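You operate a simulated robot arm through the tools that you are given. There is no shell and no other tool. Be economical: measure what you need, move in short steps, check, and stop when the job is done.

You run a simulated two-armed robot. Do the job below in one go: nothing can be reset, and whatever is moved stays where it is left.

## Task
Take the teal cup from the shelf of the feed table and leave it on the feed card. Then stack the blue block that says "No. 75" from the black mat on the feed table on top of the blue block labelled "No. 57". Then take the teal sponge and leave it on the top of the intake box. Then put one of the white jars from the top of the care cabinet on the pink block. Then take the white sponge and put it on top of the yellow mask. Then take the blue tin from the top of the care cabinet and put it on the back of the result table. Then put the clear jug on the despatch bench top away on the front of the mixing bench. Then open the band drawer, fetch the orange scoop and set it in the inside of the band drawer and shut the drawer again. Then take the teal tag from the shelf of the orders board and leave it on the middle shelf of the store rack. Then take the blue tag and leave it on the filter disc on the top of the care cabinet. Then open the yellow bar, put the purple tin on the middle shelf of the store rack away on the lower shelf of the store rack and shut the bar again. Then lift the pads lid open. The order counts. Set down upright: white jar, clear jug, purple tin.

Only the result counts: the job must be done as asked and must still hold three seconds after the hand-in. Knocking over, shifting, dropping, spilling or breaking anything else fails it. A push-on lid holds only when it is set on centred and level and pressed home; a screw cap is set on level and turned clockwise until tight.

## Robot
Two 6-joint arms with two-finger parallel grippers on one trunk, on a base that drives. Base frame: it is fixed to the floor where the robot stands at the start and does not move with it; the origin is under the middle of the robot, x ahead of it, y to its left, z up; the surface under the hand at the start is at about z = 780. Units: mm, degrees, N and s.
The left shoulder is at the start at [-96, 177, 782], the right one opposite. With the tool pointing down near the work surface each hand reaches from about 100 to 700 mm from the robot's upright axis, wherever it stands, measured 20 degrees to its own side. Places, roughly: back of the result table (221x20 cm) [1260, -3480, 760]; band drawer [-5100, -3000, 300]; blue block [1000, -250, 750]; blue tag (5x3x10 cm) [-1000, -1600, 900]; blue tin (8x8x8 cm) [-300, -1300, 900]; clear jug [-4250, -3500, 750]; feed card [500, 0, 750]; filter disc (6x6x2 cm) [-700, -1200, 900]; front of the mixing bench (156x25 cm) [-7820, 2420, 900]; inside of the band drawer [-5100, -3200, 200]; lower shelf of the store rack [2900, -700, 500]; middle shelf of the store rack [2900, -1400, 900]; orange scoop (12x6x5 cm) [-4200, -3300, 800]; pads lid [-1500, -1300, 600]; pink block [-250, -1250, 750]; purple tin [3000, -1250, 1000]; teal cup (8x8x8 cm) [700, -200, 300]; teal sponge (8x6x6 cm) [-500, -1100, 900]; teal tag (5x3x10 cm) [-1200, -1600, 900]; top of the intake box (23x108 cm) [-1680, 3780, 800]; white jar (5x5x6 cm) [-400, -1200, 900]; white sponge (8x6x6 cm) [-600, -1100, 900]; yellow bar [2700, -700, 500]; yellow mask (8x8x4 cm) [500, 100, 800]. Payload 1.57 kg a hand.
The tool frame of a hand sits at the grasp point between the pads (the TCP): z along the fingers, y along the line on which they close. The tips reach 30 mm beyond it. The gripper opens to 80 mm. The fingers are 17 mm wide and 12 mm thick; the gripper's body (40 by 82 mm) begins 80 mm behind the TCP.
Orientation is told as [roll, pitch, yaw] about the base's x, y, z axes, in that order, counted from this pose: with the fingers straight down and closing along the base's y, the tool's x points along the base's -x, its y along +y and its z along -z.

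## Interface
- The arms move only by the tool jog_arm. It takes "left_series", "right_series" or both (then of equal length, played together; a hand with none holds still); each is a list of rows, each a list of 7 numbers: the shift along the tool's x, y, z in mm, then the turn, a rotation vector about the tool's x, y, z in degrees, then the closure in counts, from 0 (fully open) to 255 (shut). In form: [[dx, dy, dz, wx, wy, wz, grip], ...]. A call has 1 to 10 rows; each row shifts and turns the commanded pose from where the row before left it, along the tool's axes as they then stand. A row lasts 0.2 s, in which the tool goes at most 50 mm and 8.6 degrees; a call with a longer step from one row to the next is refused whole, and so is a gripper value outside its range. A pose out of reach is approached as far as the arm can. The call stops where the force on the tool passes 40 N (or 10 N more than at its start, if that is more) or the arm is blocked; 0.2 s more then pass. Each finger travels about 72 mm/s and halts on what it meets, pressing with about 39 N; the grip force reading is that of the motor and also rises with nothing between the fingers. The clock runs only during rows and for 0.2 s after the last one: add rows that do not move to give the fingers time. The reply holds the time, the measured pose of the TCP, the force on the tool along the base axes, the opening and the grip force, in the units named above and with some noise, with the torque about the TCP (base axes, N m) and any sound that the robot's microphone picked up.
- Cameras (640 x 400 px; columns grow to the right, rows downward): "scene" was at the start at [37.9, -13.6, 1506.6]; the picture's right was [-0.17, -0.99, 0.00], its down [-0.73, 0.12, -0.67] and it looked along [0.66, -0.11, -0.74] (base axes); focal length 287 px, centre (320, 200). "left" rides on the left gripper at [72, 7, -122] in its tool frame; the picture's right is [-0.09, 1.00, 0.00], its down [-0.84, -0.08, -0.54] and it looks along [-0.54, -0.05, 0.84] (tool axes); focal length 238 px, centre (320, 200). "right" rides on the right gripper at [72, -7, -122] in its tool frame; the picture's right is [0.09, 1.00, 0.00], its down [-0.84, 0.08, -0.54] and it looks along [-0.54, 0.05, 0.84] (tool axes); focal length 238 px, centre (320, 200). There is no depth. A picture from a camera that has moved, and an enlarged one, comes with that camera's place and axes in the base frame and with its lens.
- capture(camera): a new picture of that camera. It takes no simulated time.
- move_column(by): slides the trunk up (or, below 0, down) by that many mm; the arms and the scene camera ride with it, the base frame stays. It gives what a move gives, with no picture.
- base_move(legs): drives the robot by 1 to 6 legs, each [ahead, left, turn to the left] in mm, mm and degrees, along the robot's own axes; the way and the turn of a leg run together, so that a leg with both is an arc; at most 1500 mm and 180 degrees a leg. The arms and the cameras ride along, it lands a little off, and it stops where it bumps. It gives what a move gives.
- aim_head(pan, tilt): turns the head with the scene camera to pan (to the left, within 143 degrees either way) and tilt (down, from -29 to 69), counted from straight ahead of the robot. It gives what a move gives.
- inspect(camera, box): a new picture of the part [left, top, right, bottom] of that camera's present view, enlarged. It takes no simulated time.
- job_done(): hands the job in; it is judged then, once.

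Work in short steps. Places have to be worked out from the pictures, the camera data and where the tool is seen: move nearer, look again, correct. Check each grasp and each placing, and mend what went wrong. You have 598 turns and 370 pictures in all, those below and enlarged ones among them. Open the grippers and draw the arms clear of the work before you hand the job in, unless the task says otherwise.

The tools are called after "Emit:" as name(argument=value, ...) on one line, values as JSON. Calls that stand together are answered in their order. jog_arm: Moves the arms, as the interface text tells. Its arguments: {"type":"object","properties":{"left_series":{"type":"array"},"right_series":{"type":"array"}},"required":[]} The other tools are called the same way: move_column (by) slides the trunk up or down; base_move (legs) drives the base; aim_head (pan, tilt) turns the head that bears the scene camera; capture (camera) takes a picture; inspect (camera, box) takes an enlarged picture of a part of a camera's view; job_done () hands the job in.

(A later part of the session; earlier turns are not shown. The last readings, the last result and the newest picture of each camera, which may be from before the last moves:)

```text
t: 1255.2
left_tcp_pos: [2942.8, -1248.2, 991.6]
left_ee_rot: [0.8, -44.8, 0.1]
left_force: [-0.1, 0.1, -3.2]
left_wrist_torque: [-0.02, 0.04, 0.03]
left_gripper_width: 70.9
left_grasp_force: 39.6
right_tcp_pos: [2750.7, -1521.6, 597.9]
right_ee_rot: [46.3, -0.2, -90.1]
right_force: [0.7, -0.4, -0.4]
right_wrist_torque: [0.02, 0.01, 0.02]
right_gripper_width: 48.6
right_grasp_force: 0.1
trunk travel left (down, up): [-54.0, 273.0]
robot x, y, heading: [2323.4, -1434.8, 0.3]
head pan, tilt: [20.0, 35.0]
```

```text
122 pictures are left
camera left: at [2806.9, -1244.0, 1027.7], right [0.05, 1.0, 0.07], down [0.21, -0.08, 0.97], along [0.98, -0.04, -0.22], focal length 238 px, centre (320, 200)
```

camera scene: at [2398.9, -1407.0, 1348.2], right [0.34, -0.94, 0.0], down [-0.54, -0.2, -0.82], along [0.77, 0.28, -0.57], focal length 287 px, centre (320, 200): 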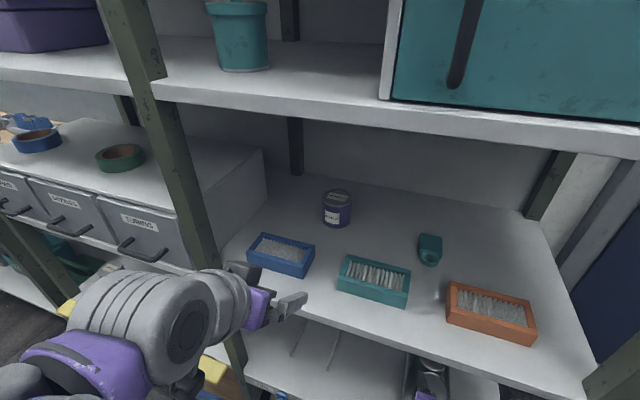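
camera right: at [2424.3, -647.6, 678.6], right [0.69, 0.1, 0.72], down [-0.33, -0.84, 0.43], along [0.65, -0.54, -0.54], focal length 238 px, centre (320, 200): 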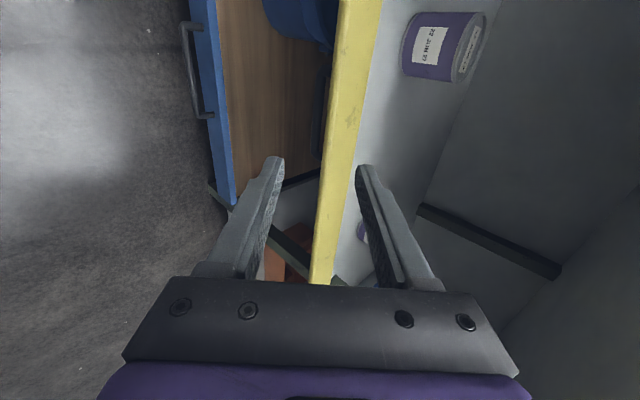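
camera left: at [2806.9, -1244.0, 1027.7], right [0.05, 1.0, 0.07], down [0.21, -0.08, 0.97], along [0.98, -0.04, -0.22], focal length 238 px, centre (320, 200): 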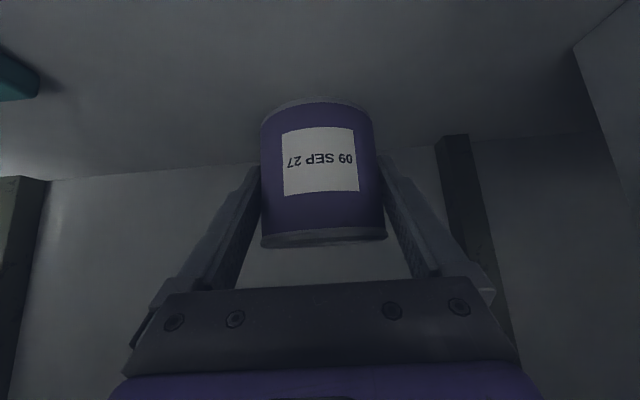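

Tin held. I retract it straight out over the trays and back the base away.

Emit:
jog_arm(left_series=[[28, 0, -30, 0, 0, 0, 255], [28, 0, -28, 0, 0, 0, 255], [31, 0, -31, 0, 0, 0, 255], [31, 0, -31, 0, 0, 0, 255], [31, 0, -31, 0, 0, 0, 255], [31, 0, -31, 0, 0, 0, 255], [31, 0, -31, 0, 0, 0, 255], [0, 0, 0, 0, 0, 0, 255]])

Emit:
base_move(legs=[[-320, 0, 0]])

Emit:
capture(camera="scene")

```text
t: 1257.0
left_tcp_pos: [2643.3, -1250.9, 994.4]
left_ee_rot: [0.8, -44.7, 0.2]
left_force: [0.2, -0.3, -3.8]
left_wrist_torque: [-0.03, -0.02, 0.0]
left_gripper_width: 70.8
left_grasp_force: 39.6
right_tcp_pos: [2750.4, -1522.5, 599.2]
right_ee_rot: [46.3, 0.0, -90.1]
right_force: [0.7, 0.9, 0.2]
right_wrist_torque: [-0.04, 0.0, -0.03]
right_gripper_width: 48.5
right_grasp_force: 0.1
trunk travel left (down, up): [-54.0, 273.0]
robot x, y, heading: [2319.1, -1437.7, 0.1]
head pan, tilt: [20.0, 35.0]
```

```text
t: 1259.1
left_tcp_pos: [2322.4, -1252.1, 995.2]
left_ee_rot: [0.8, -44.9, 0.1]
left_force: [0.9, 1.4, -2.5]
left_wrist_torque: [0.03, 0.01, 0.0]
left_gripper_width: 70.8
left_grasp_force: 39.0
right_tcp_pos: [2429.4, -1522.3, 598.2]
right_ee_rot: [46.4, -0.1, -90.1]
right_force: [-0.1, 0.0, -0.6]
right_wrist_torque: [0.01, -0.01, 0.01]
right_gripper_width: 48.6
right_grasp_force: 0.2
trunk travel left (down, up): [-54.0, 273.0]
robot x, y, heading: [2000.6, -1439.1, -0.2]
head pan, tilt: [20.0, 35.0]
```

```text
121 pictures are left
camera scene: at [2078.4, -1407.5, 1348.2], right [0.34, -0.94, 0.0], down [-0.54, -0.2, -0.82], along [0.77, 0.28, -0.57], focal length 287 px, centre (320, 200)
```

scene: 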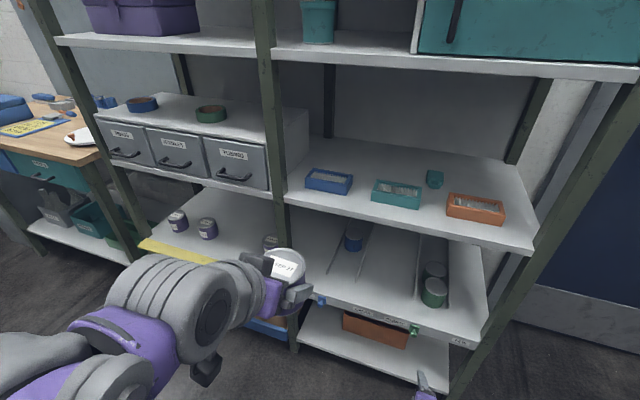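

Next I pull the right hand back, slide left to y≈-985 and lower the tin to just above the lower shelf's height.

Emit:
jog_arm(right_series=[[0, 0, -45, 0, 0, 0, 100], [0, 0, -45, 0, 0, 0, 100], [0, 0, -45, 0, 0, 0, 100], [0, 0, -45, 0, 0, 0, 100], [0, 0, 0, 0, 0, 0, 100]])

Emit:
base_move(legs=[[0, 455, 0]])

Emit:
jog_arm(left_series=[[31, 0, 31, 0, 0, 0, 255], [31, 0, 31, 0, 0, 0, 255], [31, 0, 31, 0, 0, 0, 255], [31, 0, 31, 0, 0, 0, 255], [31, 0, 31, 0, 0, 0, 255], [31, 0, 31, 0, 0, 0, 255], [31, 0, 31, 0, 0, 0, 255], [31, 0, 31, 0, 0, 0, 255], [0, 0, 0, 0, 0, 0, 255]])

Emit:
capture(camera="left")

Emit:
capture(camera="scene")

```text
t: 1260.3
left_tcp_pos: [2323.8, -1251.7, 994.3]
left_ee_rot: [0.7, -44.9, 0.1]
left_force: [-0.5, -0.1, -2.7]
left_wrist_torque: [0.0, 0.04, -0.02]
left_gripper_width: 70.6
left_grasp_force: 38.7
right_tcp_pos: [2299.9, -1521.8, 720.6]
right_ee_rot: [46.6, 0.0, -90.0]
right_force: [-0.1, 0.1, 0.2]
right_wrist_torque: [0.01, -0.01, 0.0]
right_gripper_width: 48.7
right_grasp_force: 0.1
trunk travel left (down, up): [-54.0, 273.0]
robot x, y, heading: [1997.9, -1436.6, -0.1]
head pan, tilt: [20.0, 35.0]
```

```text
t: 1264.8
left_tcp_pos: [2321.8, -793.1, 993.8]
left_ee_rot: [0.8, -44.9, 0.2]
left_force: [-0.4, 0.1, -1.7]
left_wrist_torque: [-0.04, 0.03, -0.02]
left_gripper_width: 70.7
left_grasp_force: 39.6
right_tcp_pos: [2299.2, -1063.1, 721.8]
right_ee_rot: [46.3, -0.1, -89.9]
right_force: [0.4, 0.5, 0.8]
right_wrist_torque: [0.02, 0.04, 0.0]
right_gripper_width: 48.6
right_grasp_force: 0.1
trunk travel left (down, up): [-54.0, 273.0]
robot x, y, heading: [1998.6, -982.3, 0.3]
head pan, tilt: [20.0, 35.0]
```

```text
t: 1266.8
left_tcp_pos: [2320.1, -789.7, 644.4]
left_ee_rot: [0.7, -44.7, 0.3]
left_force: [-0.4, 0.3, -3.0]
left_wrist_torque: [0.02, 0.02, -0.01]
left_gripper_width: 70.7
left_grasp_force: 39.3
right_tcp_pos: [2299.7, -1062.4, 721.7]
right_ee_rot: [46.3, 0.0, -90.1]
right_force: [0.8, -0.5, -0.2]
right_wrist_torque: [0.01, 0.01, -0.01]
right_gripper_width: 48.6
right_grasp_force: 0.1
trunk travel left (down, up): [-54.0, 273.0]
robot x, y, heading: [1997.3, -979.2, 0.2]
head pan, tilt: [20.0, 35.0]
```

```text
120 pictures are left
camera left: at [2184.3, -785.3, 679.2], right [0.05, 1.0, 0.07], down [0.21, -0.08, 0.97], along [0.98, -0.03, -0.22], focal length 238 px, centre (320, 200)
```

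left: 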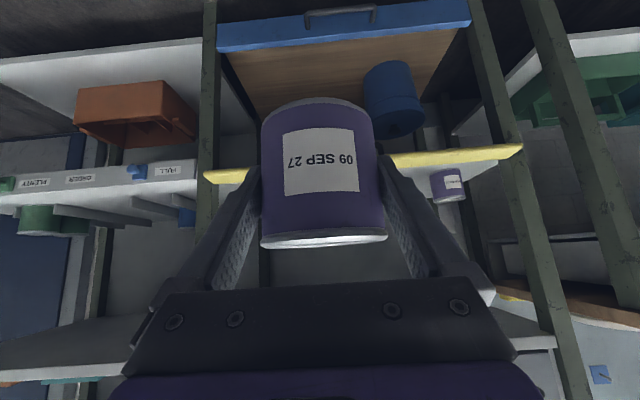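

```text
119 pictures are left
camera scene: at [2077.4, -948.9, 1348.2], right [0.35, -0.94, 0.0], down [-0.54, -0.2, -0.82], along [0.77, 0.28, -0.57], focal length 287 px, centre (320, 200)
```

scene: 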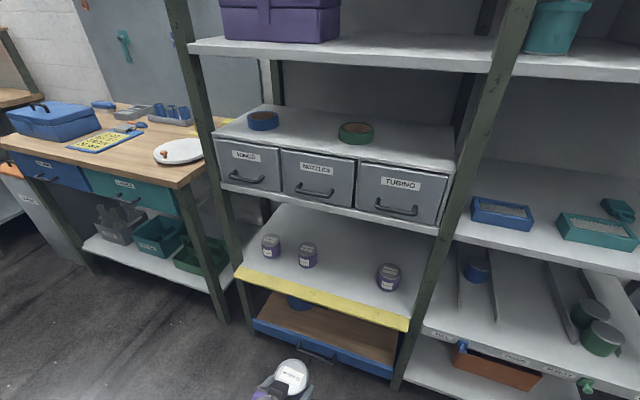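

The flap's outer edge sits around z≈515. I drive in 250 mm with the tin at z≈640 and look.

Emit:
base_move(legs=[[250, 0, -0.2]])

Emit:
jog_arm(left_series=[[-10, 0, 48, 0, 0, 0, 255], [-27, -2, 27, 0, 0, 0, 255], [-27, -2, 27, 0, 0, 0, 255], [0, 0, 0, 0, 0, 0, 255]])

Emit:
capture(camera="left")

Emit:
aim_head(pan=20, tilt=50)

Emit:
capture(camera="scene")

```text
t: 1268.7
left_tcp_pos: [2573.3, -790.6, 644.9]
left_ee_rot: [0.8, -44.7, 0.0]
left_force: [0.0, -0.4, -2.6]
left_wrist_torque: [0.03, 0.02, -0.02]
left_gripper_width: 70.7
left_grasp_force: 38.9
right_tcp_pos: [2550.1, -1063.7, 721.2]
right_ee_rot: [46.4, -0.1, -90.1]
right_force: [0.3, -0.2, 0.0]
right_wrist_torque: [0.03, 0.01, 0.01]
right_gripper_width: 48.6
right_grasp_force: 0.1
trunk travel left (down, up): [-54.0, 273.0]
robot x, y, heading: [2247.5, -981.4, 0.1]
head pan, tilt: [20.0, 35.0]
```

```text
t: 1269.7
left_tcp_pos: [2690.1, -792.7, 618.1]
left_ee_rot: [0.9, -44.9, 0.0]
left_force: [-0.1, 0.1, -1.7]
left_wrist_torque: [0.03, 0.03, -0.02]
left_gripper_width: 70.8
left_grasp_force: 39.0
right_tcp_pos: [2550.3, -1064.0, 721.8]
right_ee_rot: [46.4, -0.2, -90.2]
right_force: [0.1, 0.3, -0.6]
right_wrist_torque: [-0.02, -0.01, -0.02]
right_gripper_width: 48.6
right_grasp_force: 0.1
trunk travel left (down, up): [-54.0, 273.0]
robot x, y, heading: [2249.5, -977.6, -0.2]
head pan, tilt: [20.0, 35.0]
```

```text
118 pictures are left
camera left: at [2553.3, -788.3, 652.4], right [0.06, 1.0, 0.08], down [0.21, -0.09, 0.97], along [0.98, -0.04, -0.22], focal length 238 px, centre (320, 200)
```

left: 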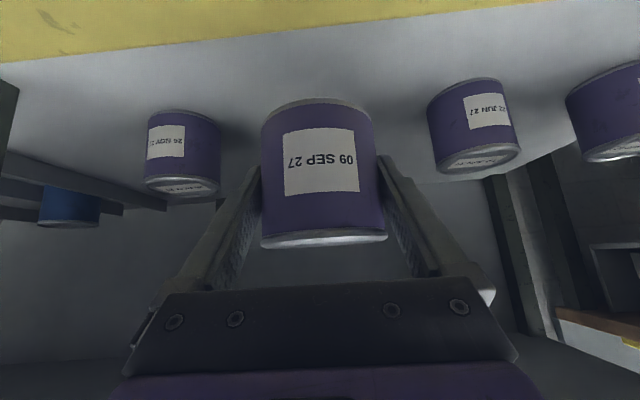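

```text
t: 1270.5
left_tcp_pos: [2689.9, -792.7, 617.8]
left_ee_rot: [0.8, -44.7, 0.0]
left_force: [0.0, 0.5, -2.7]
left_wrist_torque: [0.0, 0.01, 0.01]
left_gripper_width: 70.6
left_grasp_force: 38.6
right_tcp_pos: [2550.0, -1064.7, 721.1]
right_ee_rot: [46.3, -0.2, -90.2]
right_force: [0.3, -0.8, -0.1]
right_wrist_torque: [0.02, 0.0, -0.01]
right_gripper_width: 48.5
right_grasp_force: 0.1
trunk travel left (down, up): [-54.0, 273.0]
robot x, y, heading: [2249.5, -978.9, 0.1]
head pan, tilt: [20.0, 50.0]
```

```text
117 pictures are left
camera scene: at [2318.4, -952.6, 1326.5], right [0.34, -0.94, 0.0], down [-0.72, -0.26, -0.64], along [0.6, 0.22, -0.77], focal length 287 px, centre (320, 200)
```

scene: 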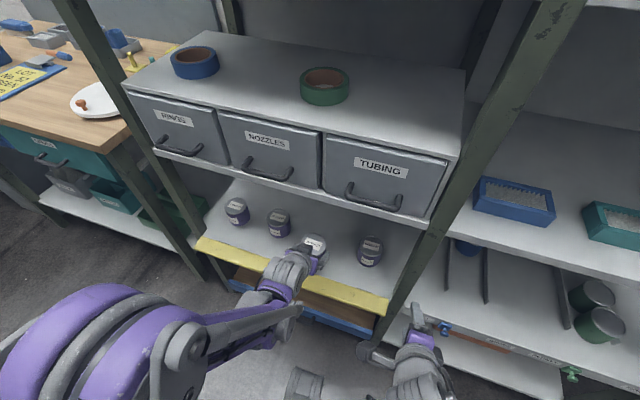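

Good spacing between the standing tins. I extend to x≈2790 and lower.

Emit:
jog_arm(left_series=[[-23.3, 0, 23.3, 0, 0, 0, 255], [-23.3, 0, 23.3, 0, 0, 0, 255], [-23.3, 0, 23.3, 0, 0, 0, 255], [21.2, 0, 21.2, 0, 0, 0, 255], [21.2, 0, 21.2, 0, 0, 0, 255], [0, 0, 0, 0, 0, 0, 255]])

Emit:
capture(camera="left")

Emit:
capture(camera="scene")

```text
t: 1271.8
left_tcp_pos: [2789.3, -791.0, 556.8]
left_ee_rot: [0.8, -44.7, 0.0]
left_force: [-0.2, -0.1, -3.3]
left_wrist_torque: [0.01, 0.03, -0.04]
left_gripper_width: 71.0
left_grasp_force: 39.2
right_tcp_pos: [2548.1, -1064.0, 722.0]
right_ee_rot: [46.4, 0.0, -90.2]
right_force: [0.0, -0.6, 0.0]
right_wrist_torque: [0.0, 0.03, -0.03]
right_gripper_width: 48.7
right_grasp_force: 0.1
trunk travel left (down, up): [-54.0, 273.0]
robot x, y, heading: [2249.4, -976.6, 0.0]
head pan, tilt: [20.0, 50.0]
```

```text
116 pictures are left
camera left: at [2651.7, -787.1, 591.7], right [0.06, 1.0, 0.07], down [0.21, -0.09, 0.97], along [0.98, -0.04, -0.22], focal length 238 px, centre (320, 200)
```

left: 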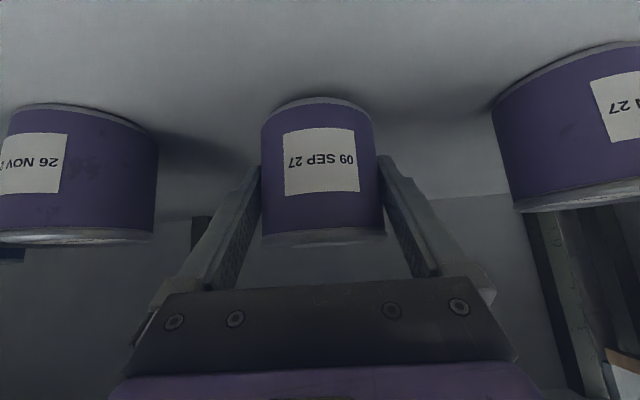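

```text
115 pictures are left
camera scene: at [2318.2, -952.6, 1326.5], right [0.34, -0.94, 0.0], down [-0.72, -0.26, -0.64], along [0.6, 0.22, -0.77], focal length 287 px, centre (320, 200)
```

scene: 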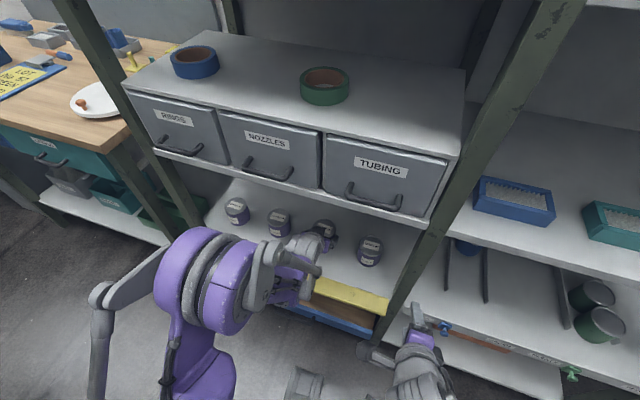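

Emit:
jog_arm(left_series=[[9, 0, 9, 0, 0, 0, 255], [5, 0, 5, 0, 0, 0, 255], [0, 0, 0, 0, 0, 0, 255]])

Emit:
jog_arm(left_series=[[2.1, 0, 2.1, 0, 0, 0, 255], [2.1, 0, 2.1, 0, 0, 0, 255], [0, 0, 0, 0, 0, 0, 255]])

Emit:
jog_arm(left_series=[[2.1, 0, 2.1, 0, 0, 0, 255], [0, 0, 0, 0, 0, 0, 255]])

Emit:
capture(camera="left")

```text
t: 1272.7
left_tcp_pos: [2788.5, -792.6, 539.3]
left_ee_rot: [0.8, -45.1, 0.0]
left_force: [0.6, 1.1, 35.9]
left_wrist_torque: [-0.68, -0.45, 0.36]
left_gripper_width: 71.2
left_grasp_force: 39.1
right_tcp_pos: [2548.4, -1064.6, 722.3]
right_ee_rot: [46.6, -0.1, -90.2]
right_force: [-0.3, 0.3, -0.4]
right_wrist_torque: [0.04, 0.03, 0.01]
right_gripper_width: 48.6
right_grasp_force: 0.0
trunk travel left (down, up): [-54.0, 273.0]
robot x, y, heading: [2249.3, -977.3, -0.1]
head pan, tilt: [20.0, 50.0]
```

```text
t: 1273.5
left_tcp_pos: [2787.7, -791.8, 533.8]
left_ee_rot: [0.9, -45.1, -0.1]
left_force: [0.0, 3.3, 34.9]
left_wrist_torque: [-0.06, -0.39, 0.27]
left_gripper_width: 70.5
left_grasp_force: 38.9
right_tcp_pos: [2548.0, -1064.1, 722.8]
right_ee_rot: [46.5, -0.1, -90.3]
right_force: [-0.5, 0.9, 0.6]
right_wrist_torque: [-0.01, 0.0, 0.0]
right_gripper_width: 48.7
right_grasp_force: 0.0
trunk travel left (down, up): [-54.0, 273.0]
robot x, y, heading: [2246.8, -978.8, -0.0]
head pan, tilt: [20.0, 50.0]
```

```text
t: 1274.0
left_tcp_pos: [2788.9, -791.6, 529.5]
left_ee_rot: [0.9, -45.1, -0.1]
left_force: [-1.0, 3.7, 34.8]
left_wrist_torque: [-0.04, -0.4, 0.22]
left_gripper_width: 70.8
left_grasp_force: 39.2
right_tcp_pos: [2548.3, -1064.3, 722.8]
right_ee_rot: [46.5, -0.2, -90.1]
right_force: [-0.3, -0.2, -0.1]
right_wrist_torque: [-0.02, 0.05, -0.03]
right_gripper_width: 48.4
right_grasp_force: 0.1
trunk travel left (down, up): [-54.0, 273.0]
robot x, y, heading: [2247.6, -977.7, -0.1]
head pan, tilt: [20.0, 50.0]
```

```text
114 pictures are left
camera left: at [2651.3, -786.9, 564.2], right [0.06, 1.0, 0.08], down [0.21, -0.09, 0.97], along [0.98, -0.04, -0.21], focal length 238 px, centre (320, 200)
```

left: 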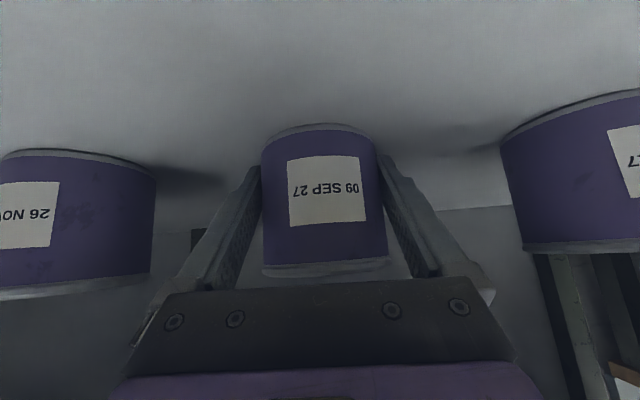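

The tin is down (it slid slightly in the fingers). I ease up, release, and withdraw along the finger axis.

Emit:
jog_arm(left_series=[[-1.5, 0, -1.5, 0, 0, 0, 255], [0, 0, 0, 0, 0, 0, 180], [0, 0, 0, 0, 0, 0, 60], [0, 0, 0, 0, 0, 0, 0], [0, 0, 0, 0, 0, 0, 0], [0, 0, -20, 0, 0, 0, 0], [0, 0, -40, 0, 0, 0, 0], [0, 0, -40, 0, 0, 0, 0], [0, 0, 0, 0, 0, 0, 0]])

Emit:
capture(camera="left")

```text
t: 1276.0
left_tcp_pos: [2718.5, -792.3, 602.1]
left_ee_rot: [0.8, -44.7, 0.0]
left_force: [0.3, -0.5, 0.6]
left_wrist_torque: [0.01, 0.02, 0.01]
left_gripper_width: 79.8
left_grasp_force: 0.0
right_tcp_pos: [2550.2, -1064.4, 720.7]
right_ee_rot: [46.4, 0.0, -90.2]
right_force: [0.4, 0.0, -0.2]
right_wrist_torque: [-0.03, 0.0, 0.01]
right_gripper_width: 48.7
right_grasp_force: 0.2
trunk travel left (down, up): [-54.0, 273.0]
robot x, y, heading: [2248.8, -977.0, 0.1]
head pan, tilt: [20.0, 50.0]
```

```text
113 pictures are left
camera left: at [2581.2, -787.8, 636.8], right [0.06, 1.0, 0.07], down [0.21, -0.09, 0.97], along [0.98, -0.04, -0.22], focal length 238 px, centre (320, 200)
```

left: 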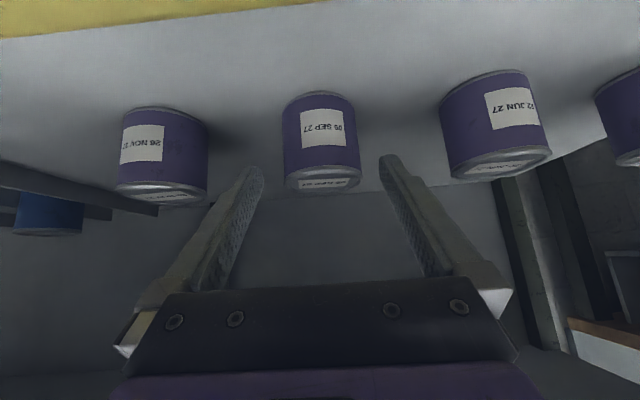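

The tin stands upright. I withdraw the left hand and return the base to the earlier spot to re-grip the bar's handle with the right hand.

Emit:
jog_arm(left_series=[[10, 0, -45, 0, 0, 0, 0], [31, 0, -31, 0, 0, 0, 0], [31, 0, -31, 0, 0, 0, 0], [31, 0, -31, 0, 0, 0, 0], [0, 0, 0, 0, 0, 0, 0]])

Emit:
base_move(legs=[[-165, 0, 0], [0, 337, 0]])

Emit:
aim_head(pan=-5, tilt=50)

Emit:
capture(camera="scene")

Emit:
capture(camera="right")

```text
t: 1277.2
left_tcp_pos: [2547.5, -794.0, 627.5]
left_ee_rot: [0.9, -44.8, 0.0]
left_force: [-0.1, 0.0, 0.1]
left_wrist_torque: [-0.01, 0.01, 0.0]
left_gripper_width: 80.0
left_grasp_force: 0.0
right_tcp_pos: [2550.5, -1063.3, 721.4]
right_ee_rot: [46.4, -0.1, -90.3]
right_force: [0.5, 0.5, 0.3]
right_wrist_torque: [0.0, -0.01, 0.01]
right_gripper_width: 48.7
right_grasp_force: 0.2
trunk travel left (down, up): [-54.0, 273.0]
robot x, y, heading: [2248.4, -980.0, 0.0]
head pan, tilt: [20.0, 50.0]
```

```text
t: 1281.8
left_tcp_pos: [2384.5, -459.0, 627.2]
left_ee_rot: [0.8, -44.8, -0.1]
left_force: [0.1, 0.8, -0.4]
left_wrist_torque: [-0.03, 0.04, 0.0]
left_gripper_width: 80.0
left_grasp_force: 0.0
right_tcp_pos: [2386.5, -729.4, 721.8]
right_ee_rot: [46.5, -0.2, -90.3]
right_force: [0.1, -0.2, 0.4]
right_wrist_torque: [0.02, 0.04, 0.0]
right_gripper_width: 48.5
right_grasp_force: 0.1
trunk travel left (down, up): [-54.0, 273.0]
robot x, y, heading: [2086.2, -643.0, -0.2]
head pan, tilt: [20.0, 50.0]
```

```text
t: 1282.7
left_tcp_pos: [2384.2, -459.1, 627.7]
left_ee_rot: [0.9, -44.8, -0.1]
left_force: [-0.2, -0.4, -0.6]
left_wrist_torque: [0.02, 0.04, 0.0]
left_gripper_width: 80.1
left_grasp_force: 0.1
right_tcp_pos: [2387.0, -730.3, 721.5]
right_ee_rot: [46.4, -0.1, -90.3]
right_force: [-0.1, 0.1, 0.4]
right_wrist_torque: [0.01, 0.02, 0.01]
right_gripper_width: 48.8
right_grasp_force: 0.0
trunk travel left (down, up): [-54.0, 273.0]
robot x, y, heading: [2083.8, -643.7, -0.4]
head pan, tilt: [-5.0, 50.0]
```

```text
112 pictures are left
camera scene: at [2158.6, -651.0, 1326.4], right [-0.09, -1.0, 0.0], down [-0.76, 0.07, -0.64], along [0.64, -0.06, -0.77], focal length 287 px, centre (320, 200)
```

scene: 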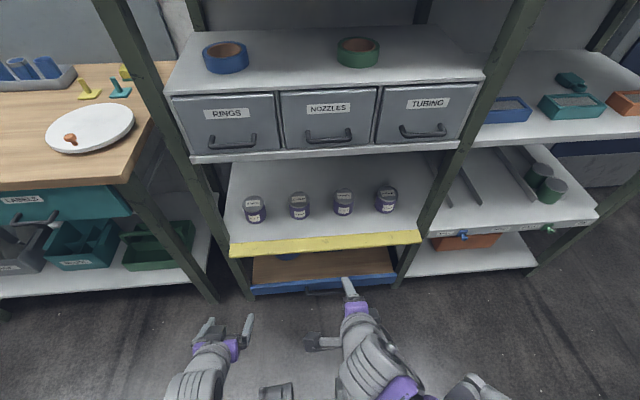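

```text
111 pictures are left
camera right: at [2292.5, -656.1, 801.8], right [0.69, 0.09, 0.72], down [-0.34, -0.83, 0.43], along [0.64, -0.54, -0.54], focal length 238 px, centre (320, 200)
```

right: 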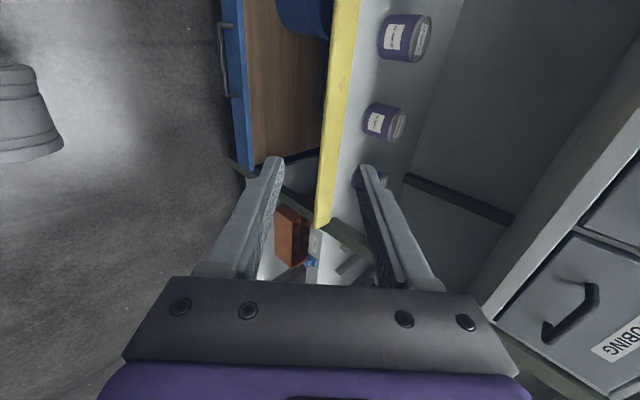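

Emit:
inspect(camera="scene", box=[220, 190, 440, 300])

Emit:
inspect(camera="right", box=[260, 0, 420, 130])

```text
2.91 times, centred on (330, 245) of scene
camera zoom: at [2158.6, -651.0, 1326.4], right [-0.09, -1.0, 0.0], down [-0.76, 0.07, -0.64], along [0.64, -0.06, -0.77], focal length 834 px, centre (291, 69)
```

zoom: 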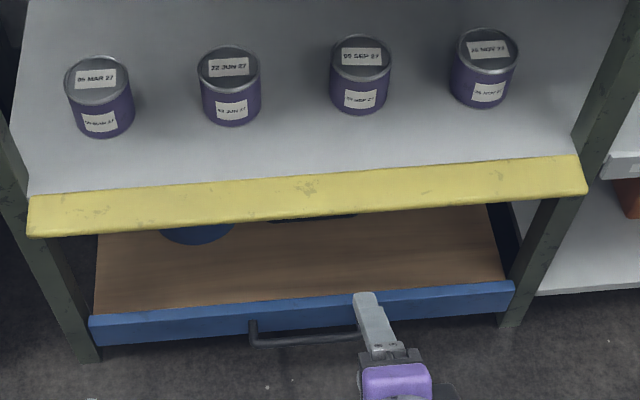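

```text
3.08 times, centred on (340, 65) of right
camera zoom: at [2292.5, -656.1, 801.8], right [0.69, 0.09, 0.72], down [-0.34, -0.83, 0.43], along [0.64, -0.54, -0.54], focal length 733 px, centre (258, 615)
```

zoom: 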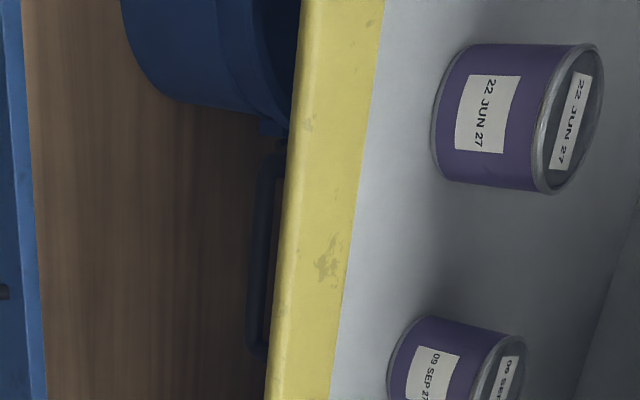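

The handle rod is now under the flap at ≈(2642, z 476). I'll lift it from below with closed, nearly horizontal fingers along the hinge arc. First I back the base 150 mm and tilt the right hand further to ~76°.

Emit:
base_move(legs=[[-150, 0, 0.4]])

Emit:
jog_arm(right_series=[[0, 0, 0, -7.5, 0, 0, 255], [0, 0, 0, -7.5, 0, 0, 255], [0, 0, 0, -7.5, 0, 0, 255], [0, 0, 0, -7, 0, 0, 255], [0, 0, 0, 0, 0, 0, 255]])

```text
t: 1284.1
left_tcp_pos: [2234.2, -457.1, 627.5]
left_ee_rot: [0.8, -44.8, 0.3]
left_force: [0.1, -0.4, -0.3]
left_wrist_torque: [-0.03, 0.0, 0.01]
left_gripper_width: 80.2
left_grasp_force: 0.0
right_tcp_pos: [2237.8, -727.6, 721.6]
right_ee_rot: [46.4, -0.1, -89.9]
right_force: [-0.1, 0.7, 0.1]
right_wrist_torque: [-0.03, -0.02, 0.03]
right_gripper_width: 48.5
right_grasp_force: 0.0
trunk travel left (down, up): [-54.0, 273.0]
robot x, y, heading: [1933.2, -644.0, 0.5]
head pan, tilt: [-5.0, 50.0]
```

```text
t: 1285.3
left_tcp_pos: [2233.8, -456.8, 627.6]
left_ee_rot: [0.8, -44.8, 0.3]
left_force: [0.4, 0.1, -0.1]
left_wrist_torque: [-0.03, 0.01, -0.02]
left_gripper_width: 80.1
left_grasp_force: 0.0
right_tcp_pos: [2241.3, -725.8, 721.4]
right_ee_rot: [72.0, -0.4, -89.7]
right_force: [-0.1, -0.3, -0.2]
right_wrist_torque: [0.0, 0.0, -0.02]
right_gripper_width: 0.1
right_grasp_force: 21.6
right hand out of reach, approached as far as the arm can: row 4
trunk travel left (down, up): [-54.0, 273.0]
robot x, y, heading: [1936.7, -644.2, 0.4]
head pan, tilt: [-5.0, 50.0]
```

Emit:
jog_arm(right_series=[[0.8, -16.9, 40.4, 0, 0, 0, 255], [0.8, -16.9, 40.4, 0, 0, 0, 255], [0.8, -16.9, 40.4, 0, 0, 0, 255], [0.8, -16.9, 40.4, 0, 0, 0, 255], [0.8, -16.9, 40.4, 0, 0, 0, 255], [0.8, -16.9, 40.4, 0, 0, 0, 255], [0.8, -16.9, 40.4, 0, 0, 0, 255], [0.8, -16.9, 40.4, 0, 0, 0, 255], [0.8, -16.9, 40.4, 0, 0, 0, 255], [0, 0, 0, 0, 0, 0, 255]])

Emit:
capture(camera="right")

Emit:
capture(camera="scene")

```text
t: 1287.5
left_tcp_pos: [2233.5, -456.7, 626.4]
left_ee_rot: [0.8, -44.8, 0.3]
left_force: [0.7, -0.1, 0.0]
left_wrist_torque: [0.01, 0.0, 0.01]
left_gripper_width: 79.9
left_grasp_force: 0.0
right_tcp_pos: [2546.5, -718.4, 482.5]
right_ee_rot: [71.9, -0.3, -89.7]
right_force: [-0.2, 0.6, 0.1]
right_wrist_torque: [0.01, -0.01, 0.02]
right_gripper_width: 0.0
right_grasp_force: 20.8
right hand out of reach, approached as far as the arm can: row 2, 3, 4
trunk travel left (down, up): [-54.0, 273.0]
robot x, y, heading: [1935.9, -644.1, 0.6]
head pan, tilt: [-5.0, 50.0]
```

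```text
108 pictures are left
camera right: at [2427.8, -645.8, 514.5], right [0.31, 0.1, 0.95], down [-0.49, -0.84, 0.25], along [0.82, -0.54, -0.21], focal length 238 px, centre (320, 200)
```

right: 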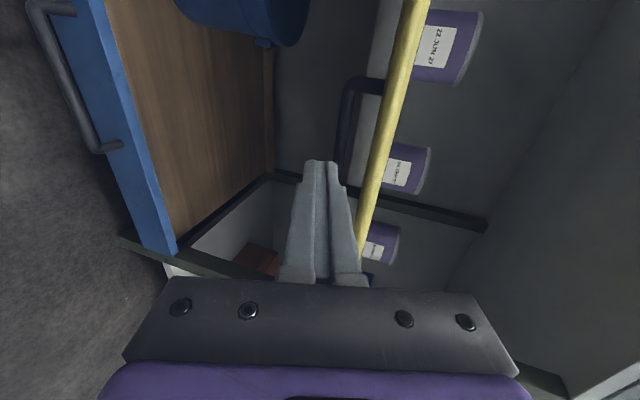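

```text
107 pictures are left
camera scene: at [2009.5, -650.7, 1326.5], right [-0.08, -1.0, 0.0], down [-0.76, 0.06, -0.64], along [0.64, -0.05, -0.77], focal length 287 px, centre (320, 200)
```

scene: 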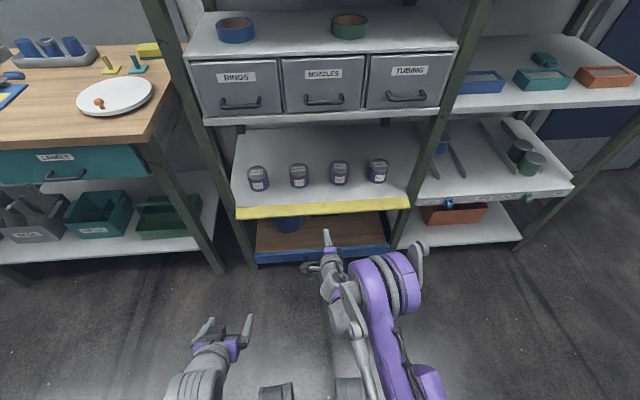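

The camera shows the rod about 22 mm above my finger axis, as computed. I move in under it, then lift along the arc.

Emit:
jog_arm(right_series=[[0, 0, 36, 0, 0, 0, 255], [0, 0, 35, 0, 0, 0, 255], [0, 4, 0, 0, 0, 0, 255], [0, 0, 0, 0, 0, 0, 255]])

Emit:
capture(camera="right")

```text
t: 1288.5
left_tcp_pos: [2234.5, -457.9, 627.3]
left_ee_rot: [0.9, -44.8, 0.3]
left_force: [0.0, 0.2, -0.1]
left_wrist_torque: [0.01, 0.03, 0.0]
left_gripper_width: 79.8
left_grasp_force: 0.0
right_tcp_pos: [2615.6, -717.3, 463.8]
right_ee_rot: [71.9, -0.3, -89.7]
right_force: [0.1, 0.2, 0.0]
right_wrist_torque: [-0.02, 0.02, -0.01]
right_gripper_width: 0.0
right_grasp_force: 21.9
trunk travel left (down, up): [-54.0, 273.0]
robot x, y, heading: [1935.0, -645.1, 0.0]
head pan, tilt: [-5.0, 50.0]
```

```text
106 pictures are left
camera right: at [2496.3, -645.2, 496.4], right [0.31, 0.1, 0.95], down [-0.49, -0.84, 0.25], along [0.82, -0.54, -0.21], focal length 238 px, centre (320, 200)
```

right: 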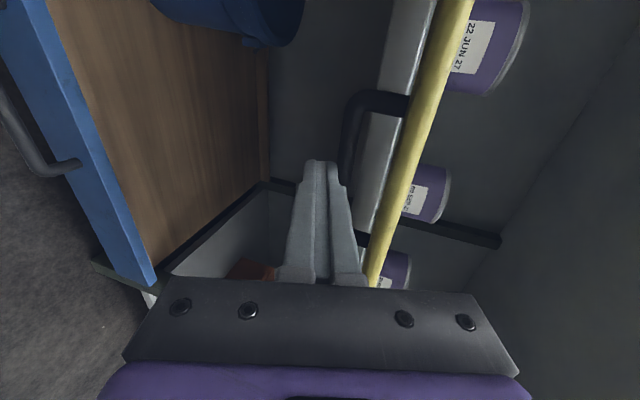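

Emit:
jog_arm(right_series=[[0, 5.2, -6.0, 0, 0, 0, 255], [0, 6.2, -5, 0, 0, 0, 255], [0, 7, -3.6, 0, 0, 0, 255], [0, 7.6, -2.2, 0, 0, 0, 255], [0, 0, 0, 0, 0, 0, 255]])

Emit:
capture(camera="right")

```text
t: 1289.0
left_tcp_pos: [2233.2, -457.2, 627.9]
left_ee_rot: [0.8, -44.8, 0.3]
left_force: [0.2, 0.0, -0.7]
left_wrist_torque: [-0.02, 0.02, 0.06]
left_gripper_width: 80.0
left_grasp_force: 0.3
right_tcp_pos: [2606.9, -718.1, 472.9]
right_ee_rot: [71.8, -0.3, -89.9]
right_force: [-8.9, 0.6, -8.1]
right_wrist_torque: [-0.01, 0.23, 0.05]
right_gripper_width: 0.0
right_grasp_force: 21.6
trunk travel left (down, up): [-54.0, 273.0]
robot x, y, heading: [1937.4, -641.4, 0.3]
head pan, tilt: [-5.0, 50.0]
stopped in row 2 (right hand): the force on the tool passed its limit at 47 N (the readings are from after the stop); the commanded pose is now the measured one
```

```text
105 pictures are left
camera right: at [2488.4, -644.8, 506.2], right [0.31, 0.1, 0.95], down [-0.49, -0.84, 0.25], along [0.81, -0.54, -0.21], focal length 238 px, centre (320, 200)
```

right: 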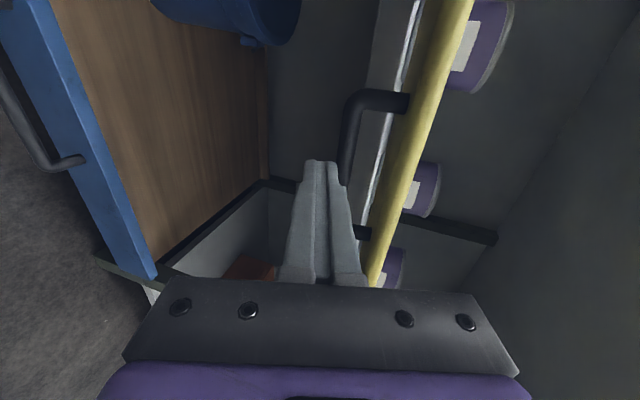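

Contact is right; the stop came from the force limit. I continue lifting in smaller steps, mostly upward.

Emit:
jog_arm(right_series=[[0, 3, -1.5, 0, 0, 0, 255], [0, 3, -1.5, 0, 0, 0, 255], [0, 3, -1.5, 0, 0, 0, 255], [0, 3, -1.5, 0, 0, 0, 255]])

Emit:
capture(camera="right")

```text
t: 1289.6
left_tcp_pos: [2234.8, -456.3, 627.6]
left_ee_rot: [0.8, -44.8, 0.3]
left_force: [-0.4, -0.5, -0.3]
left_wrist_torque: [0.01, 0.01, -0.01]
left_gripper_width: 79.8
left_grasp_force: 0.1
right_tcp_pos: [2603.5, -718.3, 476.6]
right_ee_rot: [71.8, -0.2, -89.9]
right_force: [-6.2, 1.6, -6.0]
right_wrist_torque: [-0.03, 0.15, -0.01]
right_gripper_width: 0.1
right_grasp_force: 21.7
trunk travel left (down, up): [-54.0, 273.0]
robot x, y, heading: [1935.8, -641.3, -0.0]
head pan, tilt: [-5.0, 50.0]
stopped in row 2 (right hand): the force on the tool passed its limit at 44 N (the readings are from after the stop); the commanded pose is now the measured one
```

```text
104 pictures are left
camera right: at [2486.2, -644.5, 510.1], right [0.31, 0.1, 0.94], down [-0.49, -0.84, 0.25], along [0.81, -0.54, -0.21], focal length 238 px, centre (320, 200)
```

right: 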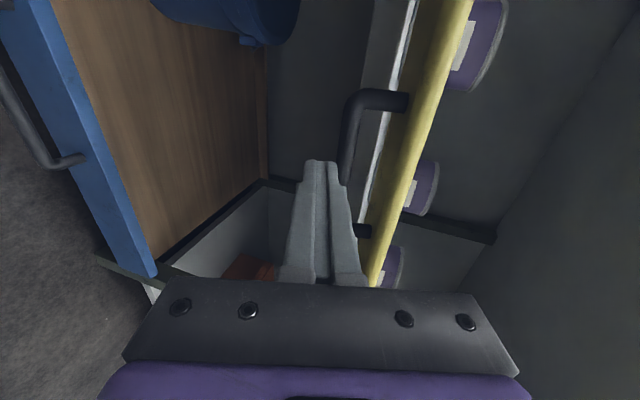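

It is moving, with damping; I use slower steps.

Emit:
jog_arm(right_series=[[0, 1.5, -0.8, 0, 0, 0, 255], [0, 1.5, -0.8, 0, 0, 0, 255], [0, 1.6, -0.7, 0, 0, 0, 255], [0, 1.6, -0.7, 0, 0, 0, 255], [0, 1.6, -0.6, 0, 0, 0, 255], [0, 1.6, -0.6, 0, 0, 0, 255], [0, 1.7, -0.4, 0, 0, 0, 255], [0, 1.7, -0.4, 0, 0, 0, 255], [0, 1.7, -0.3, 0, 0, 0, 255], [0, 1.7, -0.3, 0, 0, 0, 255]])

Emit:
capture(camera="right")

```text
t: 1290.3
left_tcp_pos: [2232.3, -457.0, 627.5]
left_ee_rot: [0.8, -44.8, 0.2]
left_force: [-1.1, -0.1, -0.1]
left_wrist_torque: [0.01, -0.01, 0.0]
left_gripper_width: 79.9
left_grasp_force: 0.0
right_tcp_pos: [2601.6, -718.0, 479.6]
right_ee_rot: [71.6, -0.2, -90.1]
right_force: [-4.1, -0.1, -4.3]
right_wrist_torque: [0.02, 0.12, -0.03]
right_gripper_width: 0.0
right_grasp_force: 21.1
trunk travel left (down, up): [-54.0, 273.0]
robot x, y, heading: [1938.6, -643.0, 0.4]
head pan, tilt: [-5.0, 50.0]
stopped in row 3 (right hand): the force on the tool passed its limit at 42 N (the readings are from after the stop); the commanded pose is now the measured one
```

```text
103 pictures are left
camera right: at [2484.2, -644.4, 514.6], right [0.31, 0.1, 0.94], down [-0.49, -0.84, 0.25], along [0.81, -0.54, -0.22], focal length 238 px, centre (320, 200)
```

right: 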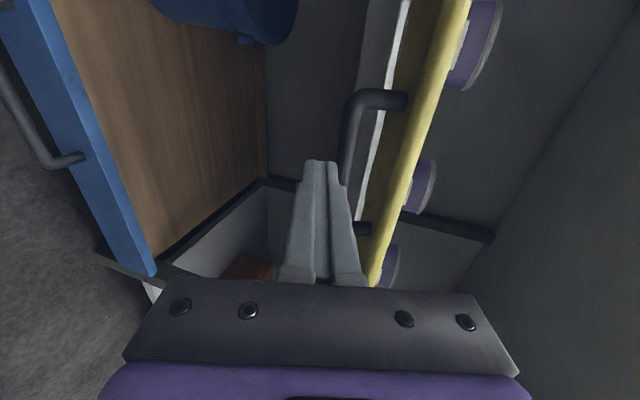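

The rod is riding on the finger's tip chamfer. I move 8 mm further under it, then continue lifting.

Emit:
jog_arm(right_series=[[0, -3, 0, 0, 0, 0, 255], [0, 0, 5, 0, 0, 0, 255], [0, 0, 5, 0, 0, 0, 255], [0, 2, 0, 0, 0, 0, 255], [0, 2, 0, 0, 0, 0, 255], [0, 2, 0, 0, 0, 0, 255], [0, 2, 0, 0, 0, 0, 255], [0, 2, 0, 0, 0, 0, 255], [0, 0, 0, 0, 0, 0, 255]])

Emit:
capture(camera="right")

```text
t: 1291.0
left_tcp_pos: [2232.1, -457.6, 626.6]
left_ee_rot: [0.8, -44.7, 0.2]
left_force: [0.5, 0.1, 0.4]
left_wrist_torque: [-0.01, -0.05, 0.01]
left_gripper_width: 80.2
left_grasp_force: 0.1
right_tcp_pos: [2604.7, -718.9, 475.1]
right_ee_rot: [71.4, -0.2, -90.2]
right_force: [-7.0, 0.2, -7.8]
right_wrist_torque: [-0.08, 0.26, 0.03]
right_gripper_width: 0.1
right_grasp_force: 21.6
trunk travel left (down, up): [-54.0, 273.0]
robot x, y, heading: [1929.3, -639.4, -0.1]
head pan, tilt: [-5.0, 50.0]
stopped in row 3 (right hand): the force on the tool passed its limit at 48 N (the readings are from after the stop); the commanded pose is now the measured one
```

```text
102 pictures are left
camera right: at [2487.1, -644.0, 508.5], right [0.32, 0.09, 0.94], down [-0.49, -0.83, 0.25], along [0.81, -0.54, -0.22], focal length 238 px, centre (320, 200)
```

right: 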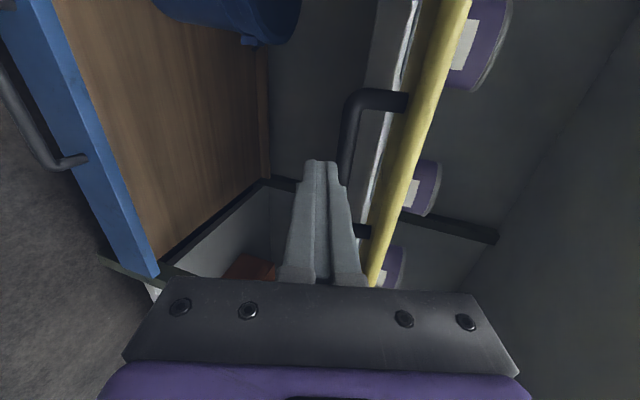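

The tip is bumping the rod from behind, not beneath it. I back off, go 14 mm lower, forward again, then lift.

Emit:
jog_arm(right_series=[[0, 0, -15, 0, 0, 0, 255], [0, -14, 0, 0, 0, 0, 255], [0, 0, 14, 0, 0, 0, 255], [0, 0, 14, 0, 0, 0, 255], [0, 0, 0, 0, 0, 0, 255]])

Emit:
capture(camera="right")

```text
t: 1292.2
left_tcp_pos: [2232.0, -457.9, 627.4]
left_ee_rot: [0.7, -44.8, 0.4]
left_force: [-1.0, 0.0, 0.0]
left_wrist_torque: [0.04, -0.02, 0.03]
left_gripper_width: 80.1
left_grasp_force: 0.0
right_tcp_pos: [2614.2, -717.4, 457.3]
right_ee_rot: [71.7, -0.2, -90.3]
right_force: [0.1, -0.3, -0.8]
right_wrist_torque: [0.0, 0.0, 0.0]
right_gripper_width: 0.2
right_grasp_force: 21.5
trunk travel left (down, up): [-54.0, 273.0]
robot x, y, heading: [1934.6, -643.7, 0.0]
head pan, tilt: [-5.0, 50.0]
```

```text
101 pictures are left
camera right: at [2495.4, -644.4, 490.9], right [0.32, 0.09, 0.94], down [-0.49, -0.83, 0.25], along [0.81, -0.54, -0.22], focal length 238 px, centre (320, 200)
```

right: 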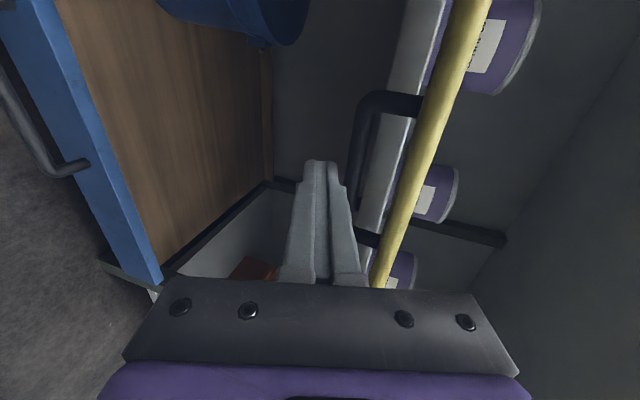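

Emit:
jog_arm(right_series=[[0, 0, 10, 0, 0, 0, 255], [0, 5, 0, 0, 0, 0, 255], [0, 2.5, -0.5, 0, 0, 0, 255], [0, 2.5, -1.5, 0, 0, 0, 255], [0, 2.5, -2, 0, 0, 0, 255], [0, 2.5, -2, 0, 0, 0, 255], [0, 2.5, -1.8, 0, 0, 0, 255], [0, 2.5, -1.8, 0, 0, 0, 255], [0, 0, 0, 0, 0, 0, 255]])

Emit:
capture(camera="right")

```text
t: 1293.4
left_tcp_pos: [2231.8, -457.5, 627.3]
left_ee_rot: [0.8, -44.7, 0.2]
left_force: [-1.3, -0.8, 0.5]
left_wrist_torque: [0.0, -0.03, -0.01]
left_gripper_width: 79.9
left_grasp_force: 0.0
right_tcp_pos: [2621.6, -718.7, 465.1]
right_ee_rot: [71.5, -0.1, -90.5]
right_force: [-8.8, -0.6, -9.7]
right_wrist_torque: [0.05, 0.15, 0.01]
right_gripper_width: 0.0
right_grasp_force: 21.3
trunk travel left (down, up): [-54.0, 273.0]
robot x, y, heading: [1932.6, -639.7, 0.1]
head pan, tilt: [-5.0, 50.0]
stopped in row 5 (right hand): the force on the tool passed its limit at 44 N (the readings are from after the stop); the commanded pose is now the measured one
```

```text
100 pictures are left
camera right: at [2503.6, -643.9, 498.5], right [0.32, 0.09, 0.94], down [-0.49, -0.83, 0.25], along [0.81, -0.55, -0.22], focal length 238 px, centre (320, 200)
```

right: 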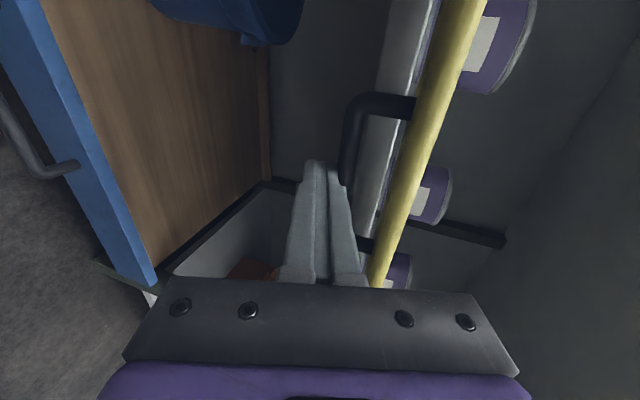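

Pushing at the rod is geometrically poor. I'll instead lift the flap's outer edge itself, to the right of the handle: back off, move to y≈-845 and look.

Emit:
jog_arm(right_series=[[0, -4, 0, 0, 0, 0, 255], [0, 0, -40, 0, 0, 0, 255], [0, 0, -20, 0, 0, 0, 255], [-42, 0, 0, 0, 0, 0, 255], [-42, 0, 0, 0, 0, 0, 255], [-42, 0, 0, 0, 0, 0, 255], [0, 0, 0, 0, 0, 0, 255]])

Emit:
capture(camera="right")

Emit:
inspect(camera="scene", box=[220, 170, 440, 290])

```text
t: 1295.0
left_tcp_pos: [2232.5, -457.2, 627.5]
left_ee_rot: [0.7, -44.9, 0.2]
left_force: [-0.2, 0.3, 0.0]
left_wrist_torque: [-0.01, 0.02, 0.01]
left_gripper_width: 79.9
left_grasp_force: 0.0
right_tcp_pos: [2563.3, -844.2, 479.6]
right_ee_rot: [71.5, -0.1, -90.3]
right_force: [-1.0, -0.7, -0.3]
right_wrist_torque: [0.01, -0.01, 0.01]
right_gripper_width: 0.2
right_grasp_force: 20.9
trunk travel left (down, up): [-54.0, 273.0]
robot x, y, heading: [1933.9, -644.0, 0.2]
head pan, tilt: [-5.0, 50.0]
```

```text
99 pictures are left
camera right: at [2444.7, -770.0, 514.9], right [0.32, 0.09, 0.94], down [-0.49, -0.83, 0.25], along [0.81, -0.54, -0.22], focal length 238 px, centre (320, 200)
```

right: 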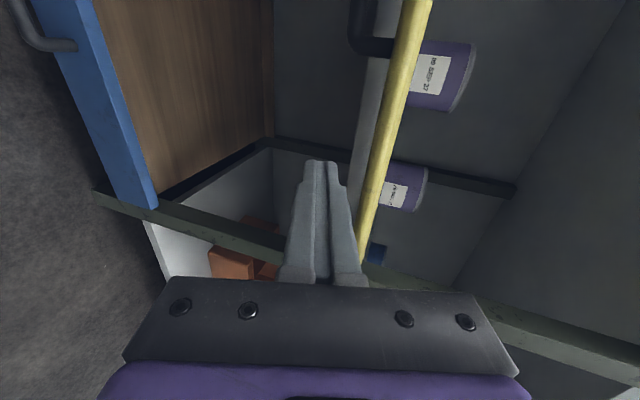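

```text
2.91 times, centred on (330, 230) of scene
camera zoom: at [2007.5, -650.5, 1326.4], right [-0.08, -1.0, 0.0], down [-0.76, 0.06, -0.64], along [0.64, -0.05, -0.77], focal length 834 px, centre (291, 113)
```

zoom: 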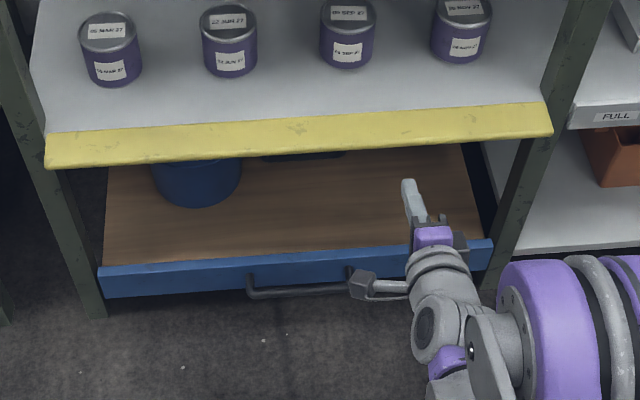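

The flap lies horizontal at z≈511–523 with its outer edge at x≈2614. I place the closed fingers just under that edge.

Emit:
jog_arm(right_series=[[0, 10, 30, 0, 0, 0, 255], [0, 10, -3.4, 0, 0, 0, 255], [0, 8, -2.7, 0, 0, 0, 255], [0, 0, 0, 0, 0, 0, 255]])

Emit:
capture(camera="right")

```text
t: 1296.0
left_tcp_pos: [2231.5, -457.4, 626.6]
left_ee_rot: [0.8, -44.7, 0.3]
left_force: [-0.6, 0.3, -0.1]
left_wrist_torque: [-0.01, 0.03, -0.01]
left_gripper_width: 79.9
left_grasp_force: 0.1
right_tcp_pos: [2595.1, -843.9, 500.2]
right_ee_rot: [71.4, -0.1, -90.2]
right_force: [-1.7, 0.2, -2.1]
right_wrist_torque: [0.05, 0.09, -0.06]
right_gripper_width: 0.2
right_grasp_force: 21.2
trunk travel left (down, up): [-54.0, 273.0]
robot x, y, heading: [1937.1, -645.8, 0.3]
head pan, tilt: [-5.0, 50.0]
```

```text
97 pictures are left
camera right: at [2477.1, -770.6, 533.3], right [0.32, 0.09, 0.94], down [-0.49, -0.83, 0.25], along [0.81, -0.54, -0.22], focal length 238 px, centre (320, 200)
```

right: 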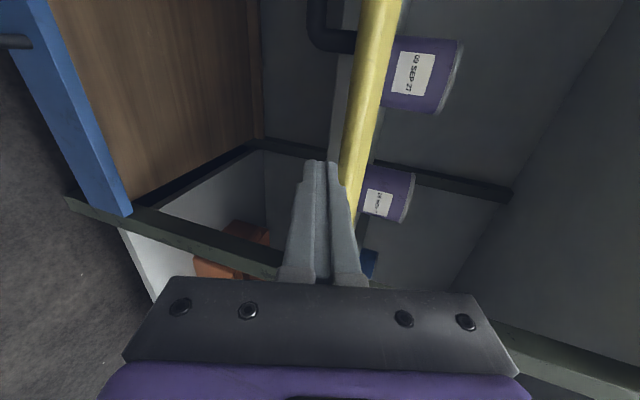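

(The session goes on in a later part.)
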